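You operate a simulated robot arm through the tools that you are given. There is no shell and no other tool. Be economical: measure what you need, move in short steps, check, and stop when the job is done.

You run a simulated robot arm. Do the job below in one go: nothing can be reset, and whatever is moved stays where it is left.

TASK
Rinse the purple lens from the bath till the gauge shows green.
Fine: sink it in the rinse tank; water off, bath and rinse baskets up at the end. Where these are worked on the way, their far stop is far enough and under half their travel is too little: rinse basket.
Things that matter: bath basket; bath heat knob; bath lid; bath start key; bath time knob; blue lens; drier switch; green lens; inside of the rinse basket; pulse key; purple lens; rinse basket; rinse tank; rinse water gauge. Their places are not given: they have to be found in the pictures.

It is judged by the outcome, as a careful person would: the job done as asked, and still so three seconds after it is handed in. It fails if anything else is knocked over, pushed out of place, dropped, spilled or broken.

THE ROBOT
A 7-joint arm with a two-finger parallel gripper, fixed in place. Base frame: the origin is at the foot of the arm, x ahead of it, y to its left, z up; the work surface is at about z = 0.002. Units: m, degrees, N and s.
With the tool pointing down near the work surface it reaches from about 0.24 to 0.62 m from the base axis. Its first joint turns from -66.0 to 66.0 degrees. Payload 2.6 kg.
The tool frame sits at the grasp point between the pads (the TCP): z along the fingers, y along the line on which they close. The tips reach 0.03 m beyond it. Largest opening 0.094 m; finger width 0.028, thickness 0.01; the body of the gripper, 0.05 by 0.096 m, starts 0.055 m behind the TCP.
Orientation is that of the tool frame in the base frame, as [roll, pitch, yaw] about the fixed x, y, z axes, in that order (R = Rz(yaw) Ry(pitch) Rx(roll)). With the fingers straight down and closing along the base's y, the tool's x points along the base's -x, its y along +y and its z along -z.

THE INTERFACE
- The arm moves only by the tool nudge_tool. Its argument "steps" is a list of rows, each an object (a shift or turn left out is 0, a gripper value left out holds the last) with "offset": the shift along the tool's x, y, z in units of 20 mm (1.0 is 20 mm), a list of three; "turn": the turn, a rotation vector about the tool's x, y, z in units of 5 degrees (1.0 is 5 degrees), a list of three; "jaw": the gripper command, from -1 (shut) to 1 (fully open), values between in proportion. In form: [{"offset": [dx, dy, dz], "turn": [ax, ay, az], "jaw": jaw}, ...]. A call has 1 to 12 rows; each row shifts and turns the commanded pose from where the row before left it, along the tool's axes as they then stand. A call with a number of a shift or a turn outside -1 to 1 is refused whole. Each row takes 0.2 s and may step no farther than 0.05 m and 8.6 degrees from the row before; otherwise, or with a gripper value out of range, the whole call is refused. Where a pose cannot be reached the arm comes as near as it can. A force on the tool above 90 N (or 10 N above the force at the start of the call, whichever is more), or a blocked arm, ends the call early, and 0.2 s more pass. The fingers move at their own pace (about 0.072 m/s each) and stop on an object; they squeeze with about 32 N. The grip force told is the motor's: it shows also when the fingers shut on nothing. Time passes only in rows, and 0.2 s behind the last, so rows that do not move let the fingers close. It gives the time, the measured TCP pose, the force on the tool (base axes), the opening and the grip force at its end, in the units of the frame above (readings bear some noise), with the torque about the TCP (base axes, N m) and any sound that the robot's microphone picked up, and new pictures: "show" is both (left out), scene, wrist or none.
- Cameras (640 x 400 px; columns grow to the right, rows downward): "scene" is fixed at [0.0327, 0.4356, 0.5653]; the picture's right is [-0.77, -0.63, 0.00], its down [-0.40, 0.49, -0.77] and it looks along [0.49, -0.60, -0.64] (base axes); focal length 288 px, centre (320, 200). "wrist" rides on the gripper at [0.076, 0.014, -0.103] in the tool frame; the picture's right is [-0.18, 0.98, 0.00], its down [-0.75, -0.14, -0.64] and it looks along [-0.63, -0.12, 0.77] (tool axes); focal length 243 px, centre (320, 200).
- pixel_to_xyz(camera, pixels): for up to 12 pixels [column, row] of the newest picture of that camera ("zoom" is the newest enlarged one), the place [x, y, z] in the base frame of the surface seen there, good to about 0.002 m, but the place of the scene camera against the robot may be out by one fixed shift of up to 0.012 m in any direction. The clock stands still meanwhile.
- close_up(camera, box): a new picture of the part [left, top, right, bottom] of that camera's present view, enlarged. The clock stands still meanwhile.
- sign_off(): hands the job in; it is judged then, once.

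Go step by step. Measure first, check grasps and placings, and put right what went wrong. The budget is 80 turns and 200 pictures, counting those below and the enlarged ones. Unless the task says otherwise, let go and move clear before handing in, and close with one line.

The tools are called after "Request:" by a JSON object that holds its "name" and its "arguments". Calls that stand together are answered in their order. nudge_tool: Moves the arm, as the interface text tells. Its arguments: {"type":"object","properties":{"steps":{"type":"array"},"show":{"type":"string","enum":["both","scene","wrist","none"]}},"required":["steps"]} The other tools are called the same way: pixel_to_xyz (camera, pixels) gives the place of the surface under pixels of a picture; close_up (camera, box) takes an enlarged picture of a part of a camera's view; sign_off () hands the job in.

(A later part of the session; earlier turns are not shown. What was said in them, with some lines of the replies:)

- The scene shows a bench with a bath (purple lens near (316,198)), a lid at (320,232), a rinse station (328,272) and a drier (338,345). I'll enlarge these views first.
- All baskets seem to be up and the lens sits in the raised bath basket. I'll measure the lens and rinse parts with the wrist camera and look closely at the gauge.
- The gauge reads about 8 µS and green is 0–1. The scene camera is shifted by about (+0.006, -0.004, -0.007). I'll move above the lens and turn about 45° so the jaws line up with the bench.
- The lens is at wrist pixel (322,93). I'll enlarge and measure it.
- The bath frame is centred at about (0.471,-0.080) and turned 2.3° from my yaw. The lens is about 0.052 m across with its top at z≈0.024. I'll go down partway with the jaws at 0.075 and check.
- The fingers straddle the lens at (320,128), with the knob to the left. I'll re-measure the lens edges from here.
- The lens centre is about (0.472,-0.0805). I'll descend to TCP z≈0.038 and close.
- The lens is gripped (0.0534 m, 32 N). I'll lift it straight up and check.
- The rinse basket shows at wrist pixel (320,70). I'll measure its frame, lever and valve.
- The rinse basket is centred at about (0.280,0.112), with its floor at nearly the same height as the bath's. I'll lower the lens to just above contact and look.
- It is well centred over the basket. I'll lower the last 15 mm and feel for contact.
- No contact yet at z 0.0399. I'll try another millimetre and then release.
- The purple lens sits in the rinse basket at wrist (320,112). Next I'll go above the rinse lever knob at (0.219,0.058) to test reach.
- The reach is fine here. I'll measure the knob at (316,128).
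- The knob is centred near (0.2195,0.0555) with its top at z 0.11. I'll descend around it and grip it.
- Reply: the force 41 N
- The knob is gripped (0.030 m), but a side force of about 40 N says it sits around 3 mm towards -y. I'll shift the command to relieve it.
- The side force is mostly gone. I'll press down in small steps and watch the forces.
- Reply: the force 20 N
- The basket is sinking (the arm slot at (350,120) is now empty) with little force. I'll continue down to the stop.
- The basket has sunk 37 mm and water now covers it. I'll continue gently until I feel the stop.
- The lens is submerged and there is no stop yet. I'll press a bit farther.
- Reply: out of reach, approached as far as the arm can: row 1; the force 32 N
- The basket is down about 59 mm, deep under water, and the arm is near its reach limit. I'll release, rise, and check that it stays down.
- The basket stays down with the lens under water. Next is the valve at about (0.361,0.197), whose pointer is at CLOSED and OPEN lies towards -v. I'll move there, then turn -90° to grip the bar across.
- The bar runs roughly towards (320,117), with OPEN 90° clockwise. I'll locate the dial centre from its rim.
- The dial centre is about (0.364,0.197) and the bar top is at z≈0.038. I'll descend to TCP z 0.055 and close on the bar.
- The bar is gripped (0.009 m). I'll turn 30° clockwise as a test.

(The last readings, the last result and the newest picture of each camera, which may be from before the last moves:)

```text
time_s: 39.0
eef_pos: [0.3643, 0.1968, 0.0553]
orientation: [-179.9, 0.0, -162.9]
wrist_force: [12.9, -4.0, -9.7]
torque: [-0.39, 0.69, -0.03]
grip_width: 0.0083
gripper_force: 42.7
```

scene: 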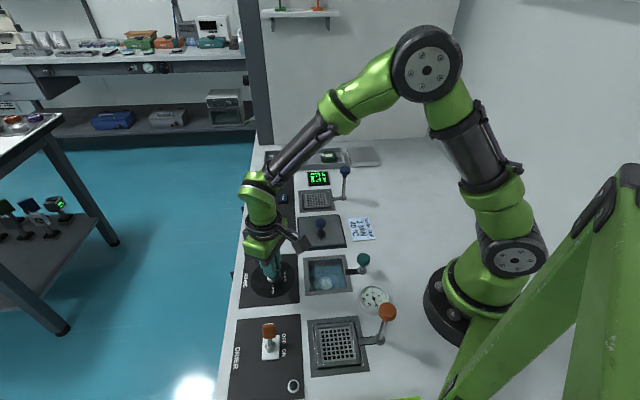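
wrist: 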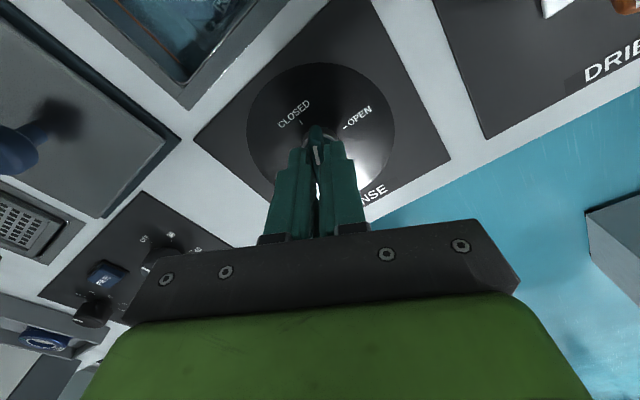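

The handle follows. I'll continue turning towards OPEN.

Request:
{"name": "nudge_tool", "arguments": {"steps": [{"turn": [0, 0, 1]}, {"turn": [0, 0, 1]}, {"turn": [0, 0, 1]}, {"turn": [0, 0, 1]}, {"turn": [0, 0, 1]}, {"turn": [0, 0, 1]}, {"turn": [0, 0, 1]}, {"turn": [0, 0, 1]}, {"turn": [0, 0, 1]}, {"turn": [0, 0, 1]}]}}

Request:
{"name": "close_up", "arguments": {"camera": "scene", "box": [350, 280, 400, 315]}}

```text
time_s: 41.2
eef_pos: [0.3652, 0.1969, 0.0555]
orientation: [179.9, 0.1, 147.4]
wrist_force: [19.7, 9.9, -27.7]
torque: [-0.06, -0.61, 0.0]
grip_width: 0.008
gripper_force: 42.5
```

scene: 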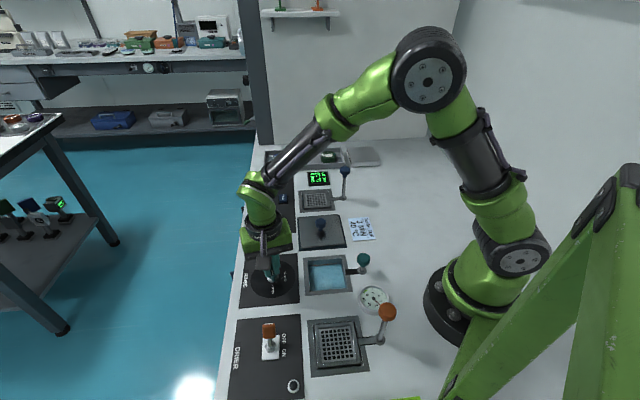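
wrist: 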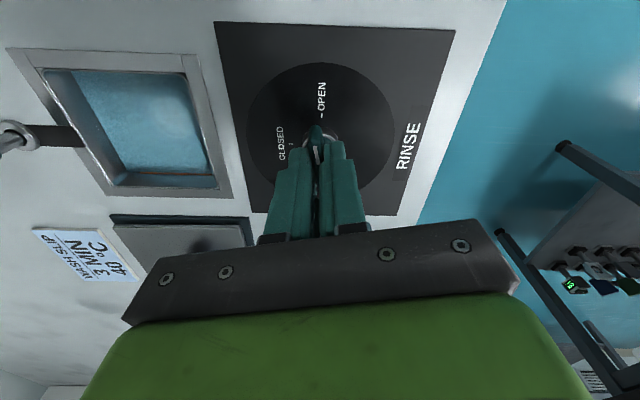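

```text
11.43 times, centred on (375, 298) of scene
```

zoom: 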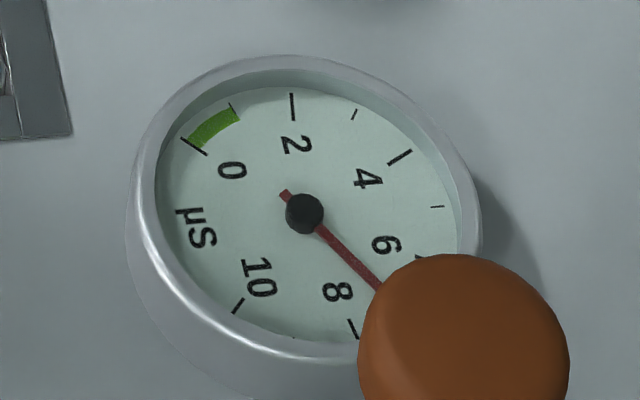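

The water is running and the gauge has dropped from 8 to about 7. I'll finish the turn and wait while holding the handle.

Request:
{"name": "nudge_tool", "arguments": {"steps": [{"turn": [0, 0, 1]}, {"turn": [0, 0, 0.8]}, {}, {}, {}, {}, {}, {}], "show": "scene"}}

Request:
{"name": "close_up", "arguments": {"camera": "scene", "box": [350, 280, 400, 315]}}

```text
time_s: 43.0
eef_pos: [0.3648, 0.1979, 0.0552]
orientation: [179.8, 0.1, 138.5]
wrist_force: [19.9, 26.4, -29.4]
torque: [0.54, -0.19, 0.03]
grip_width: 0.0086
gripper_force: 41.9
```

scene: 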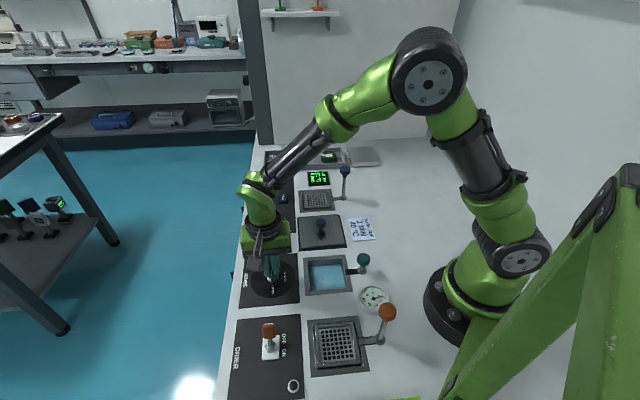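

```text
11.43 times, centred on (375, 298) of scene
```

zoom: 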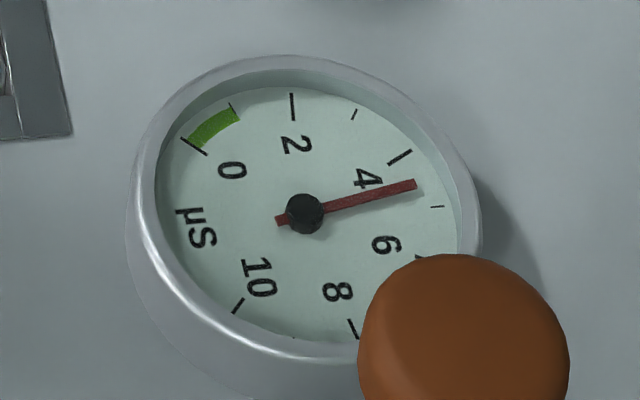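

The needle is at about 4.5 and falling. I'll wait 2 s more.

Request:
{"name": "nudge_tool", "arguments": {"steps": [{}, {}, {}, {}, {}, {}, {}, {}, {}, {}], "show": "none"}}

Request:
{"name": "close_up", "arguments": {"camera": "scene", "box": [350, 280, 400, 315]}}

```text
time_s: 45.2
eef_pos: [0.3642, 0.198, 0.0551]
orientation: [179.8, -0.1, 138.5]
wrist_force: [16.4, 28.5, -26.3]
torque: [0.33, -0.48, 0.05]
grip_width: 0.0082
gripper_force: 41.7
```

```text
11.43 times, centred on (375, 298) of scene
```

zoom: 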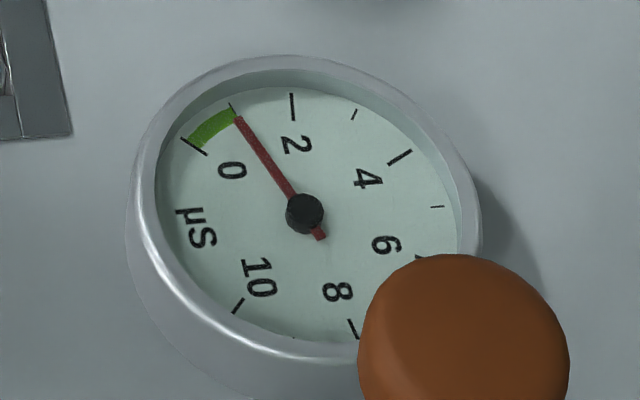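

The needle is right at the green edge. I'll wait briefly more.

Request:
{"name": "nudge_tool", "arguments": {"steps": [{}, {}, {}], "show": "none"}}

Request:
{"name": "close_up", "arguments": {"camera": "scene", "box": [350, 280, 400, 315]}}

```text
time_s: 46.0
eef_pos: [0.3643, 0.199, 0.0554]
orientation: [179.8, 0.0, 138.5]
wrist_force: [16.2, 27.7, -25.4]
torque: [0.33, -0.41, 0.02]
grip_width: 0.0083
gripper_force: 42.2
```

```text
11.43 times, centred on (375, 298) of scene
```

zoom: 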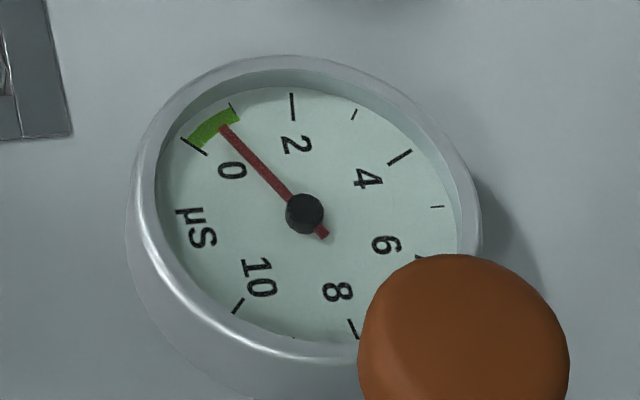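

The needle is in the green (about 0.7). I'll turn the valve back to CLOSED.

Request:
{"name": "nudge_tool", "arguments": {"steps": [{"turn": [0, 0, -1]}, {"turn": [0, 0, -1]}, {"turn": [0, 0, -1]}, {"turn": [0, 0, -1]}, {"turn": [0, 0, -1]}, {"turn": [0, 0, -1]}, {"turn": [0, 0, -1]}, {"turn": [0, 0, -1]}, {"turn": [0, 0, -1]}, {"turn": [0, 0, -1]}, {"turn": [0, 0, -1]}, {"turn": [0, 0, -1]}], "show": "none"}}

Request:
{"name": "nudge_tool", "arguments": {"steps": [{"turn": [0, 0, -1]}, {"turn": [0, 0, -1]}, {"turn": [0, 0, -1]}, {"turn": [0, 0, -1]}, {"turn": [0, 0, -1]}, {"turn": [0, 0, -0.8]}, {}]}}

Request:
{"name": "close_up", "arguments": {"camera": "scene", "box": [350, 280, 400, 315]}}

Request:
{"name": "close_up", "arguments": {"camera": "wrist", "box": [240, 60, 400, 220]}}

```text
time_s: 48.6
eef_pos: [0.3634, 0.1961, 0.0552]
orientation: [-180.0, 0.0, -161.7]
wrist_force: [5.1, 12.0, 0.6]
torque: [0.06, 0.59, -0.03]
grip_width: 0.0083
gripper_force: 42.6
```

```text
time_s: 50.2
eef_pos: [0.3639, 0.1952, 0.0555]
orientation: [-180.0, -0.2, -132.9]
wrist_force: [3.9, -9.6, 14.4]
torque: [-0.29, 0.51, -1.3]
grip_width: 0.0086
gripper_force: 42.7
```

scene: 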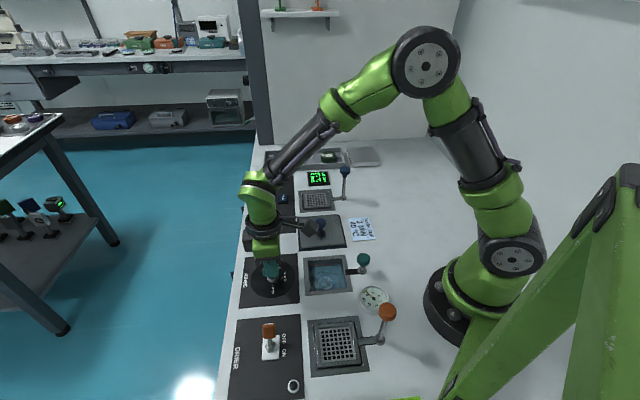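
wrist: 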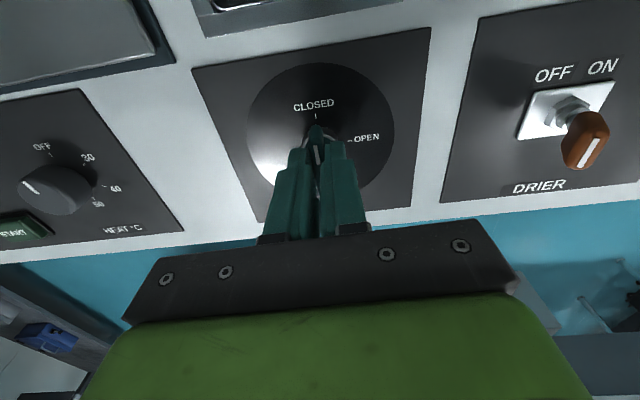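

```text
11.43 times, centred on (375, 298) of scene
```

zoom: 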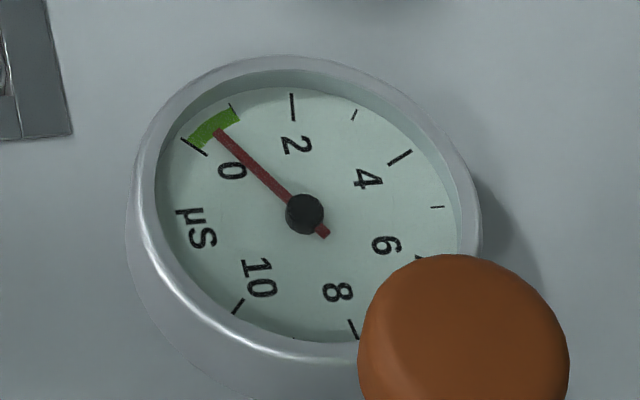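

```text
2.50 times, centred on (320, 140) of wrist
```

zoom: 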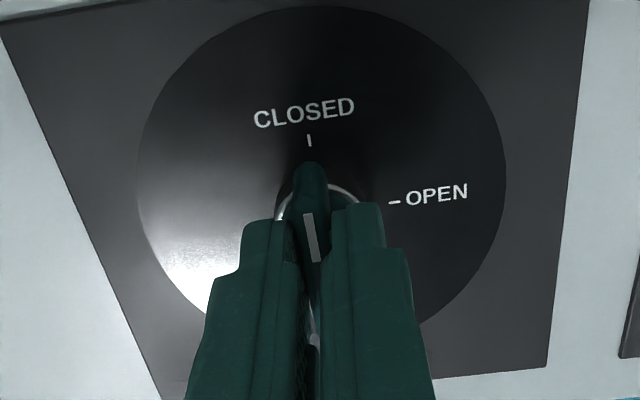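

The valve is back at CLOSED and the gauge is in the green (about 0.6). I'll release, rise and check the valve, the tank and the gauge.

Request:
{"name": "nudge_tool", "arguments": {"steps": [{"jaw": -0.5}, {"jaw": 0}, {"offset": [0, 0, -0.6]}, {"offset": [0, 0, -1]}, {"offset": [0, 0, -1]}, {"offset": [0, 0, -1]}, {"offset": [0, 0, -1]}, {"offset": [0, 0, -1]}, {"offset": [0, 0, -1]}, {"offset": [0, 0, -0.4]}]}}

Request:
{"name": "close_up", "arguments": {"camera": "wrist", "box": [240, 30, 400, 150]}}

Request:
{"name": "close_up", "arguments": {"camera": "scene", "box": [290, 230, 410, 320]}}

```text
time_s: 52.4
eef_pos: [0.3645, 0.1965, 0.1955]
orientation: [180.0, -0.1, -132.8]
wrist_force: [0.1, -0.5, 0.3]
torque: [0.0, -0.02, 0.0]
grip_width: 0.0472
gripper_force: 0.1
```

scene: 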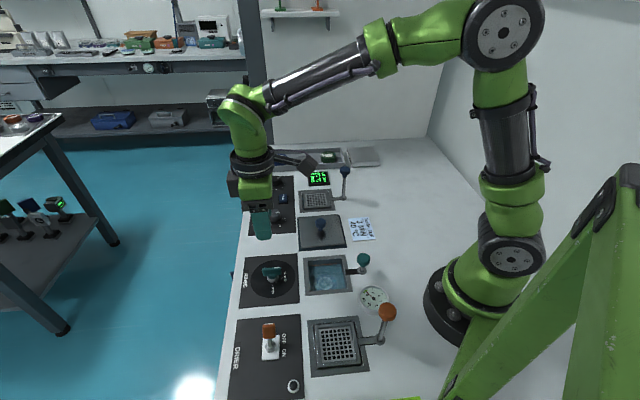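
wrist: 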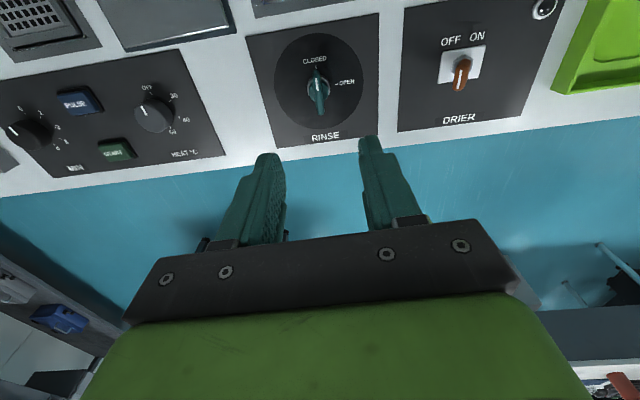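

```text
3.33 times, centred on (320, 90) of wrist
```

zoom: 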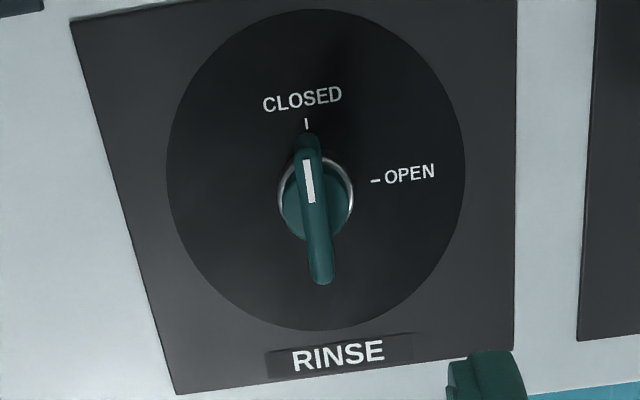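

```text
4.44 times, centred on (350, 275) of scene
```

zoom: 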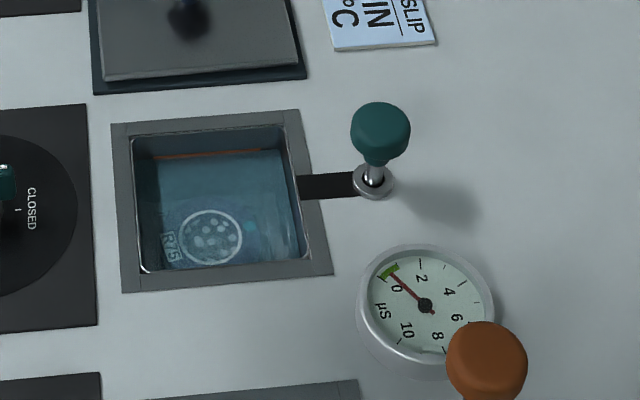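

The valve is closed and the gauge is green. Now I'll turn back and return over the rinse knob to raise the basket.

Request:
{"name": "nudge_tool", "arguments": {"steps": [{"turn": [0, 0, 1]}, {"turn": [0, 0, 1]}, {"turn": [0, 0, 1]}, {"turn": [0, 0, 1]}, {"turn": [0, 0, 1]}, {"turn": [0, 0, 1]}, {"turn": [0, 0, 1]}, {"turn": [0, 0, 1]}, {"turn": [0, 0, 1]}, {"turn": [0, 0, 1]}, {"turn": [0, 0, 1]}, {"turn": [0, 0, 1]}], "show": "none"}}

Request:
{"name": "nudge_tool", "arguments": {"steps": [{"turn": [0, 0, 1]}, {"turn": [0, 0, 1]}, {"turn": [0, 0, 1]}, {"turn": [0, 0, 1]}, {"turn": [0, 0, 1]}, {"turn": [0, 0, 1]}, {"offset": [0, -1, 0]}, {"offset": [0, -1, 0]}, {"offset": [0, -1, 0]}, {"offset": [0, -1, 0]}, {"offset": [0, -1, 0]}], "show": "none"}}

Request:
{"name": "nudge_tool", "arguments": {"steps": [{"offset": [0, -1, 0], "jaw": 0.3}, {"offset": [0, -1, 0.5]}, {"offset": [0, -1, 0.5]}, {"offset": [0, -1, 1]}, {"offset": [0, -1, 0]}, {}]}}

```text
time_s: 55.0
eef_pos: [0.3636, 0.1969, 0.1958]
orientation: [179.9, 0.1, 167.2]
wrist_force: [0.4, 0.4, 0.3]
torque: [-0.02, 0.0, 0.02]
grip_width: 0.047
gripper_force: 0.0
```

```text
time_s: 57.4
eef_pos: [0.2948, 0.1228, 0.1944]
orientation: [-180.0, 0.0, 137.3]
wrist_force: [0.0, 0.8, 0.1]
torque: [-0.03, -0.01, 0.03]
grip_width: 0.047
gripper_force: 0.1
```

```text
time_s: 58.8
eef_pos: [0.2296, 0.0485, 0.1554]
orientation: [-179.9, 0.0, 137.3]
wrist_force: [0.0, -0.1, 0.0]
torque: [0.02, 0.0, -0.01]
grip_width: 0.0612
gripper_force: 0.1
```

scene: 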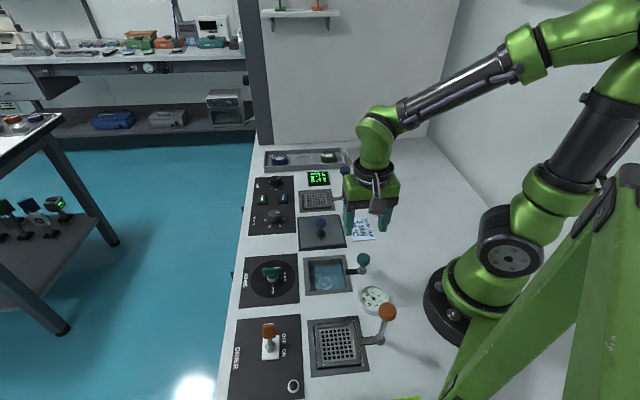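
wrist: 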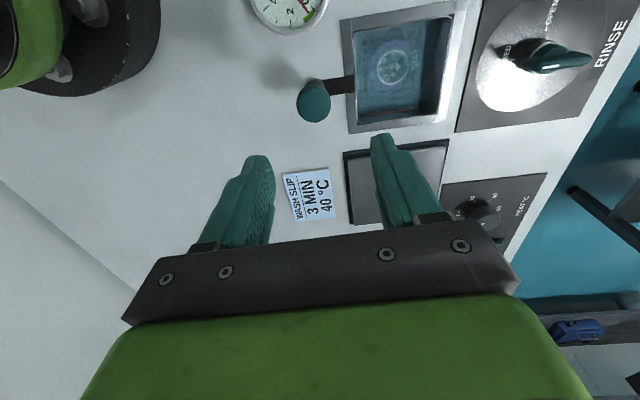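

The knob is visible at (314,101). I'll measure it.

Request:
{"name": "pixel_to_xyz", "arguments": {"camera": "wrist", "pixels": [[313, 104], [298, 104], [329, 99], [314, 121], [312, 88]]}}

```text
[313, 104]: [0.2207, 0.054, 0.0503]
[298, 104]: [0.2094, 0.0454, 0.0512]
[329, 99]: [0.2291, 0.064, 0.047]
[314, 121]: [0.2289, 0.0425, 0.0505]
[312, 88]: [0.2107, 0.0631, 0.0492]
```

The knob is at (0.2195,0.0535) with its top at z 0.051. I'll descend around it and grip.

Request:
{"name": "nudge_tool", "arguments": {"steps": [{"offset": [0.56, -0.18, 0]}, {"offset": [0, 0, 1]}, {"offset": [0, 0, 1]}, {"offset": [0, 0, 1]}, {"offset": [0, 0, 1]}, {"offset": [0, 0, 1]}, {"offset": [0, 0, 0.4]}, {"jaw": -0.3}, {"jaw": -0.6}, {}, {}]}}

```text
time_s: 61.2
eef_pos: [0.2212, 0.0541, 0.0461]
orientation: [-179.7, -0.3, 137.3]
wrist_force: [-8.2, -30.0, -5.3]
torque: [0.26, 0.23, -0.02]
grip_width: 0.0345
gripper_force: 13.8
out of reach, approached as far as the arm can: row 6
```

scene: 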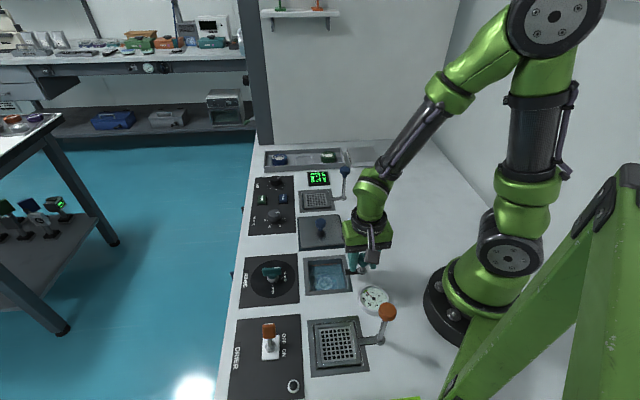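
wrist: 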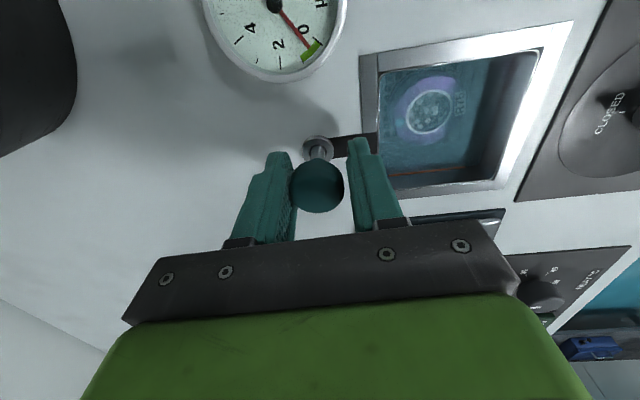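

The left finger touches and the right one isn't fully closed yet. I'll shift slightly in tool -y and let it close.

Request:
{"name": "nudge_tool", "arguments": {"steps": [{"offset": [0, -0.1, -0.1]}, {}, {}], "show": "none"}}

```text
time_s: 62.0
eef_pos: [0.2202, 0.0534, 0.0481]
orientation: [-179.6, -0.2, 137.2]
wrist_force: [-15.4, -20.2, -0.7]
torque: [-0.07, -0.2, -0.2]
grip_width: 0.033
gripper_force: 12.4
```

The grip isn't full yet (0.033 m against 0.030 m before). I'll shift a little more and close harder.

Request:
{"name": "nudge_tool", "arguments": {"steps": [{"offset": [0, -0.1, 0], "jaw": -1}, {}, {}, {}]}}

```text
time_s: 63.0
eef_pos: [0.2193, 0.0525, 0.049]
orientation: [-179.5, -0.3, 137.1]
wrist_force: [-15.0, -36.8, -2.6]
torque: [-0.01, -0.16, 0.0]
grip_width: 0.0297
gripper_force: 45.5
out of reach, approached as far as the arm can: row 1
```

scene: 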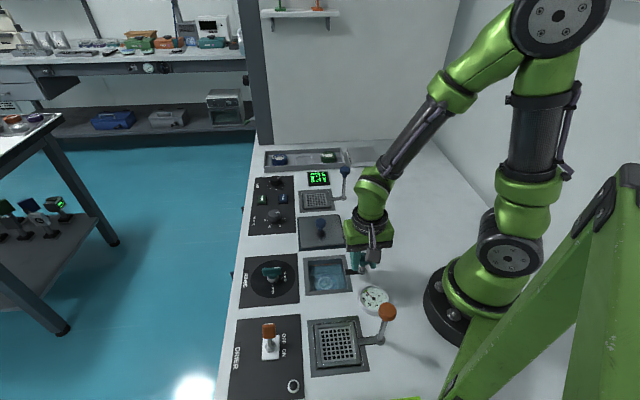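
wrist: 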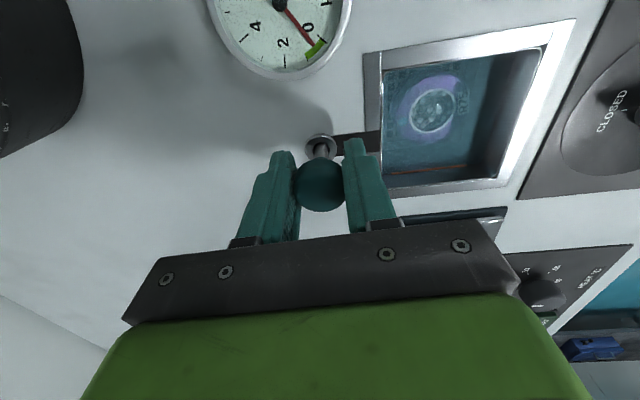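

The knob is gripped (0.0297 m, 45 N). I'll lift slowly.

Request:
{"name": "nudge_tool", "arguments": {"steps": [{"offset": [0, -0.04, -0.2]}, {"offset": [0, -0.04, -0.2]}, {"offset": [0, 0, -0.2]}, {"offset": [0, 0, -0.2]}, {"offset": [0, 0, -0.2]}, {"offset": [0, 0, -0.2]}, {"offset": [0, 0, -0.2]}, {"offset": [0, 0, -0.2]}, {}]}}

```text
time_s: 65.0
eef_pos: [0.2203, 0.0523, 0.0815]
orientation: [-179.7, -0.1, 137.4]
wrist_force: [-14.7, -34.4, -4.1]
torque: [0.17, -0.17, -0.04]
grip_width: 0.0296
gripper_force: 45.4
```

scene: 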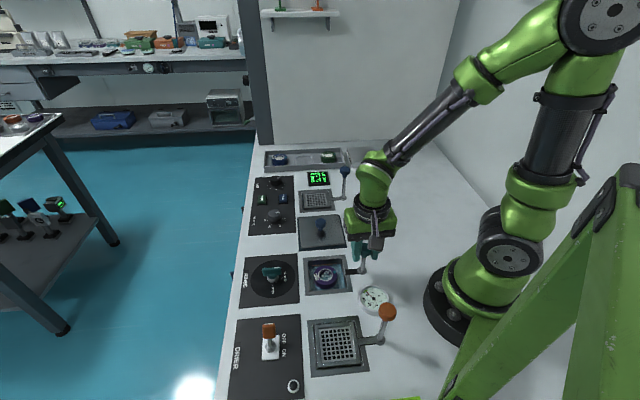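
wrist: 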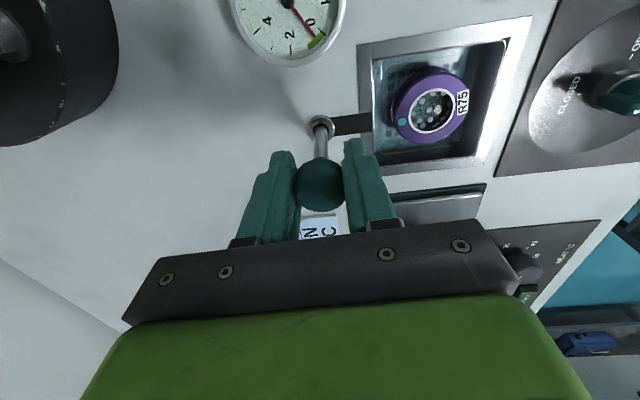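

The lens has emerged with the basket. I'll lift the rest of the way to the upper stop (TCP z about 0.108).

Request:
{"name": "nudge_tool", "arguments": {"steps": [{"offset": [0, -0.06, -0.2]}, {"offset": [0, -0.03, -0.2]}, {"offset": [0, 0, -0.2]}, {"offset": [0, 0, -0.2]}, {"offset": [0, 0, -0.2]}, {"offset": [0, 0, -0.2]}, {"offset": [0, 0, -0.15]}, {}]}}

```text
time_s: 66.8
eef_pos: [0.2189, 0.0518, 0.1073]
orientation: [-180.0, -0.1, 137.4]
wrist_force: [-0.3, 2.9, -37.6]
torque: [0.29, -0.1, 0.09]
grip_width: 0.0301
gripper_force: 44.3
```

scene: 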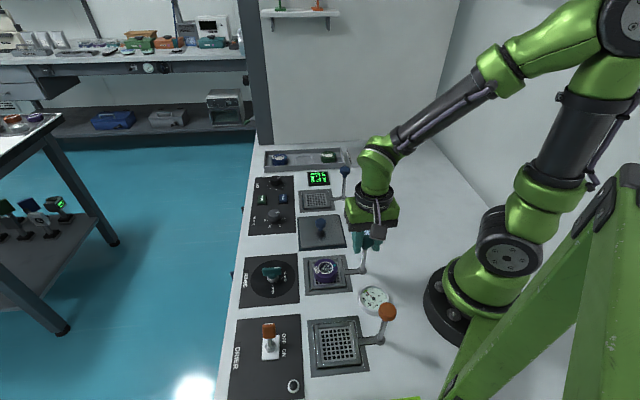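
wrist: 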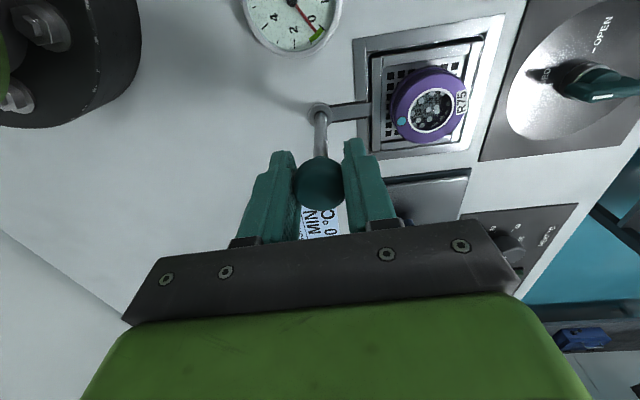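

The upward pull now meets 38 N, so this is the upper stop. I'll ease off, release and rise clear.

Request:
{"name": "nudge_tool", "arguments": {"steps": [{"offset": [0, 0, 0.1]}, {"jaw": -0.2}, {"jaw": 0.1}, {"jaw": 0.2}, {"offset": [0, 0, -0.5]}, {"offset": [0, 0, -1]}, {"offset": [0, 0, -1]}, {"offset": [0, 0, -1]}, {"offset": [0, 0, -1]}, {}, {}, {}]}}

Request:
{"name": "close_up", "arguments": {"camera": "scene", "box": [230, 230, 410, 350]}}

Request:
{"name": "close_up", "arguments": {"camera": "scene", "box": [230, 140, 390, 240]}}

Request:
{"name": "close_up", "arguments": {"camera": "scene", "box": [350, 280, 400, 315]}}

```text
time_s: 69.4
eef_pos: [0.2196, 0.0517, 0.1968]
orientation: [-180.0, 0.0, 137.4]
wrist_force: [-0.7, 0.3, 0.2]
torque: [0.02, 0.01, -0.03]
grip_width: 0.0566
gripper_force: 0.0
```

scene: 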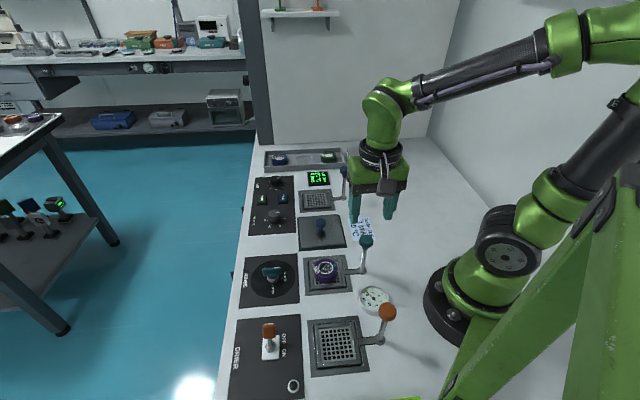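
wrist: 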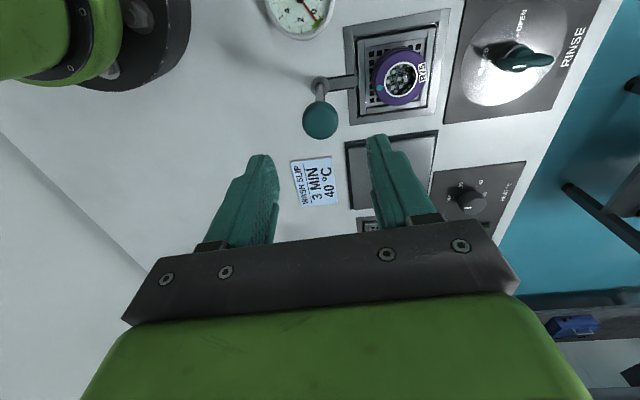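

```text
3.33 times, centred on (320, 290) of scene
```

zoom: 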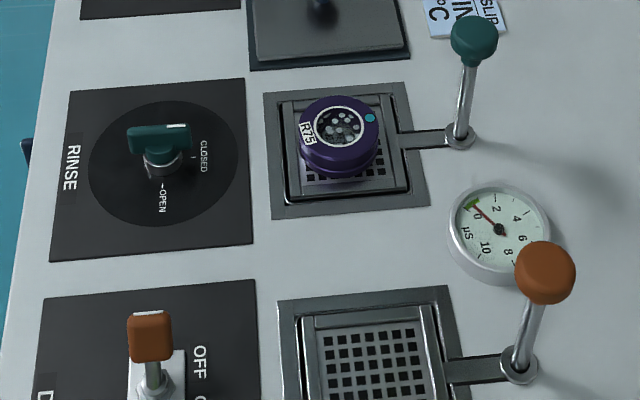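

```text
4.00 times, centred on (310, 190) of scene
```

zoom: 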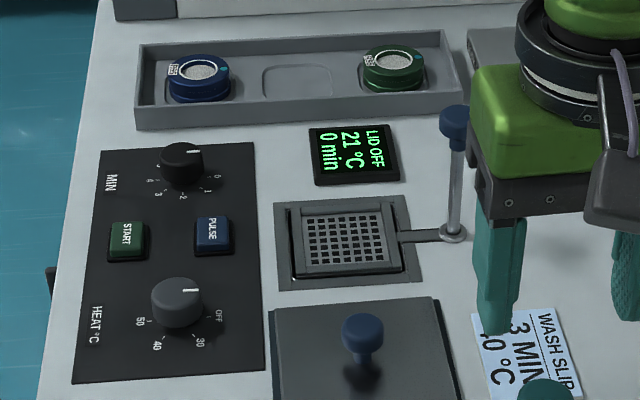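

```text
11.43 times, centred on (375, 298) of scene
```

zoom: 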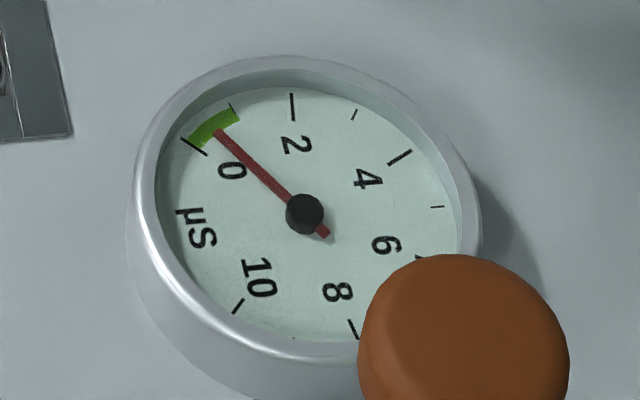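

The lens is in the raised rinse basket, visibly cleaner. The valve is at CLOSED, the gauge is in the green, the bath basket is up, and the arm is clear, so I'm handing in.

Request:
{"name": "sign_off", "arguments": {}}

```text
The job is handed in.
```

The purple lens was sunk in the rinse tank and rinsed until the gauge showed green; the water is off, both baskets are up, and the lens is in the rinse basket.
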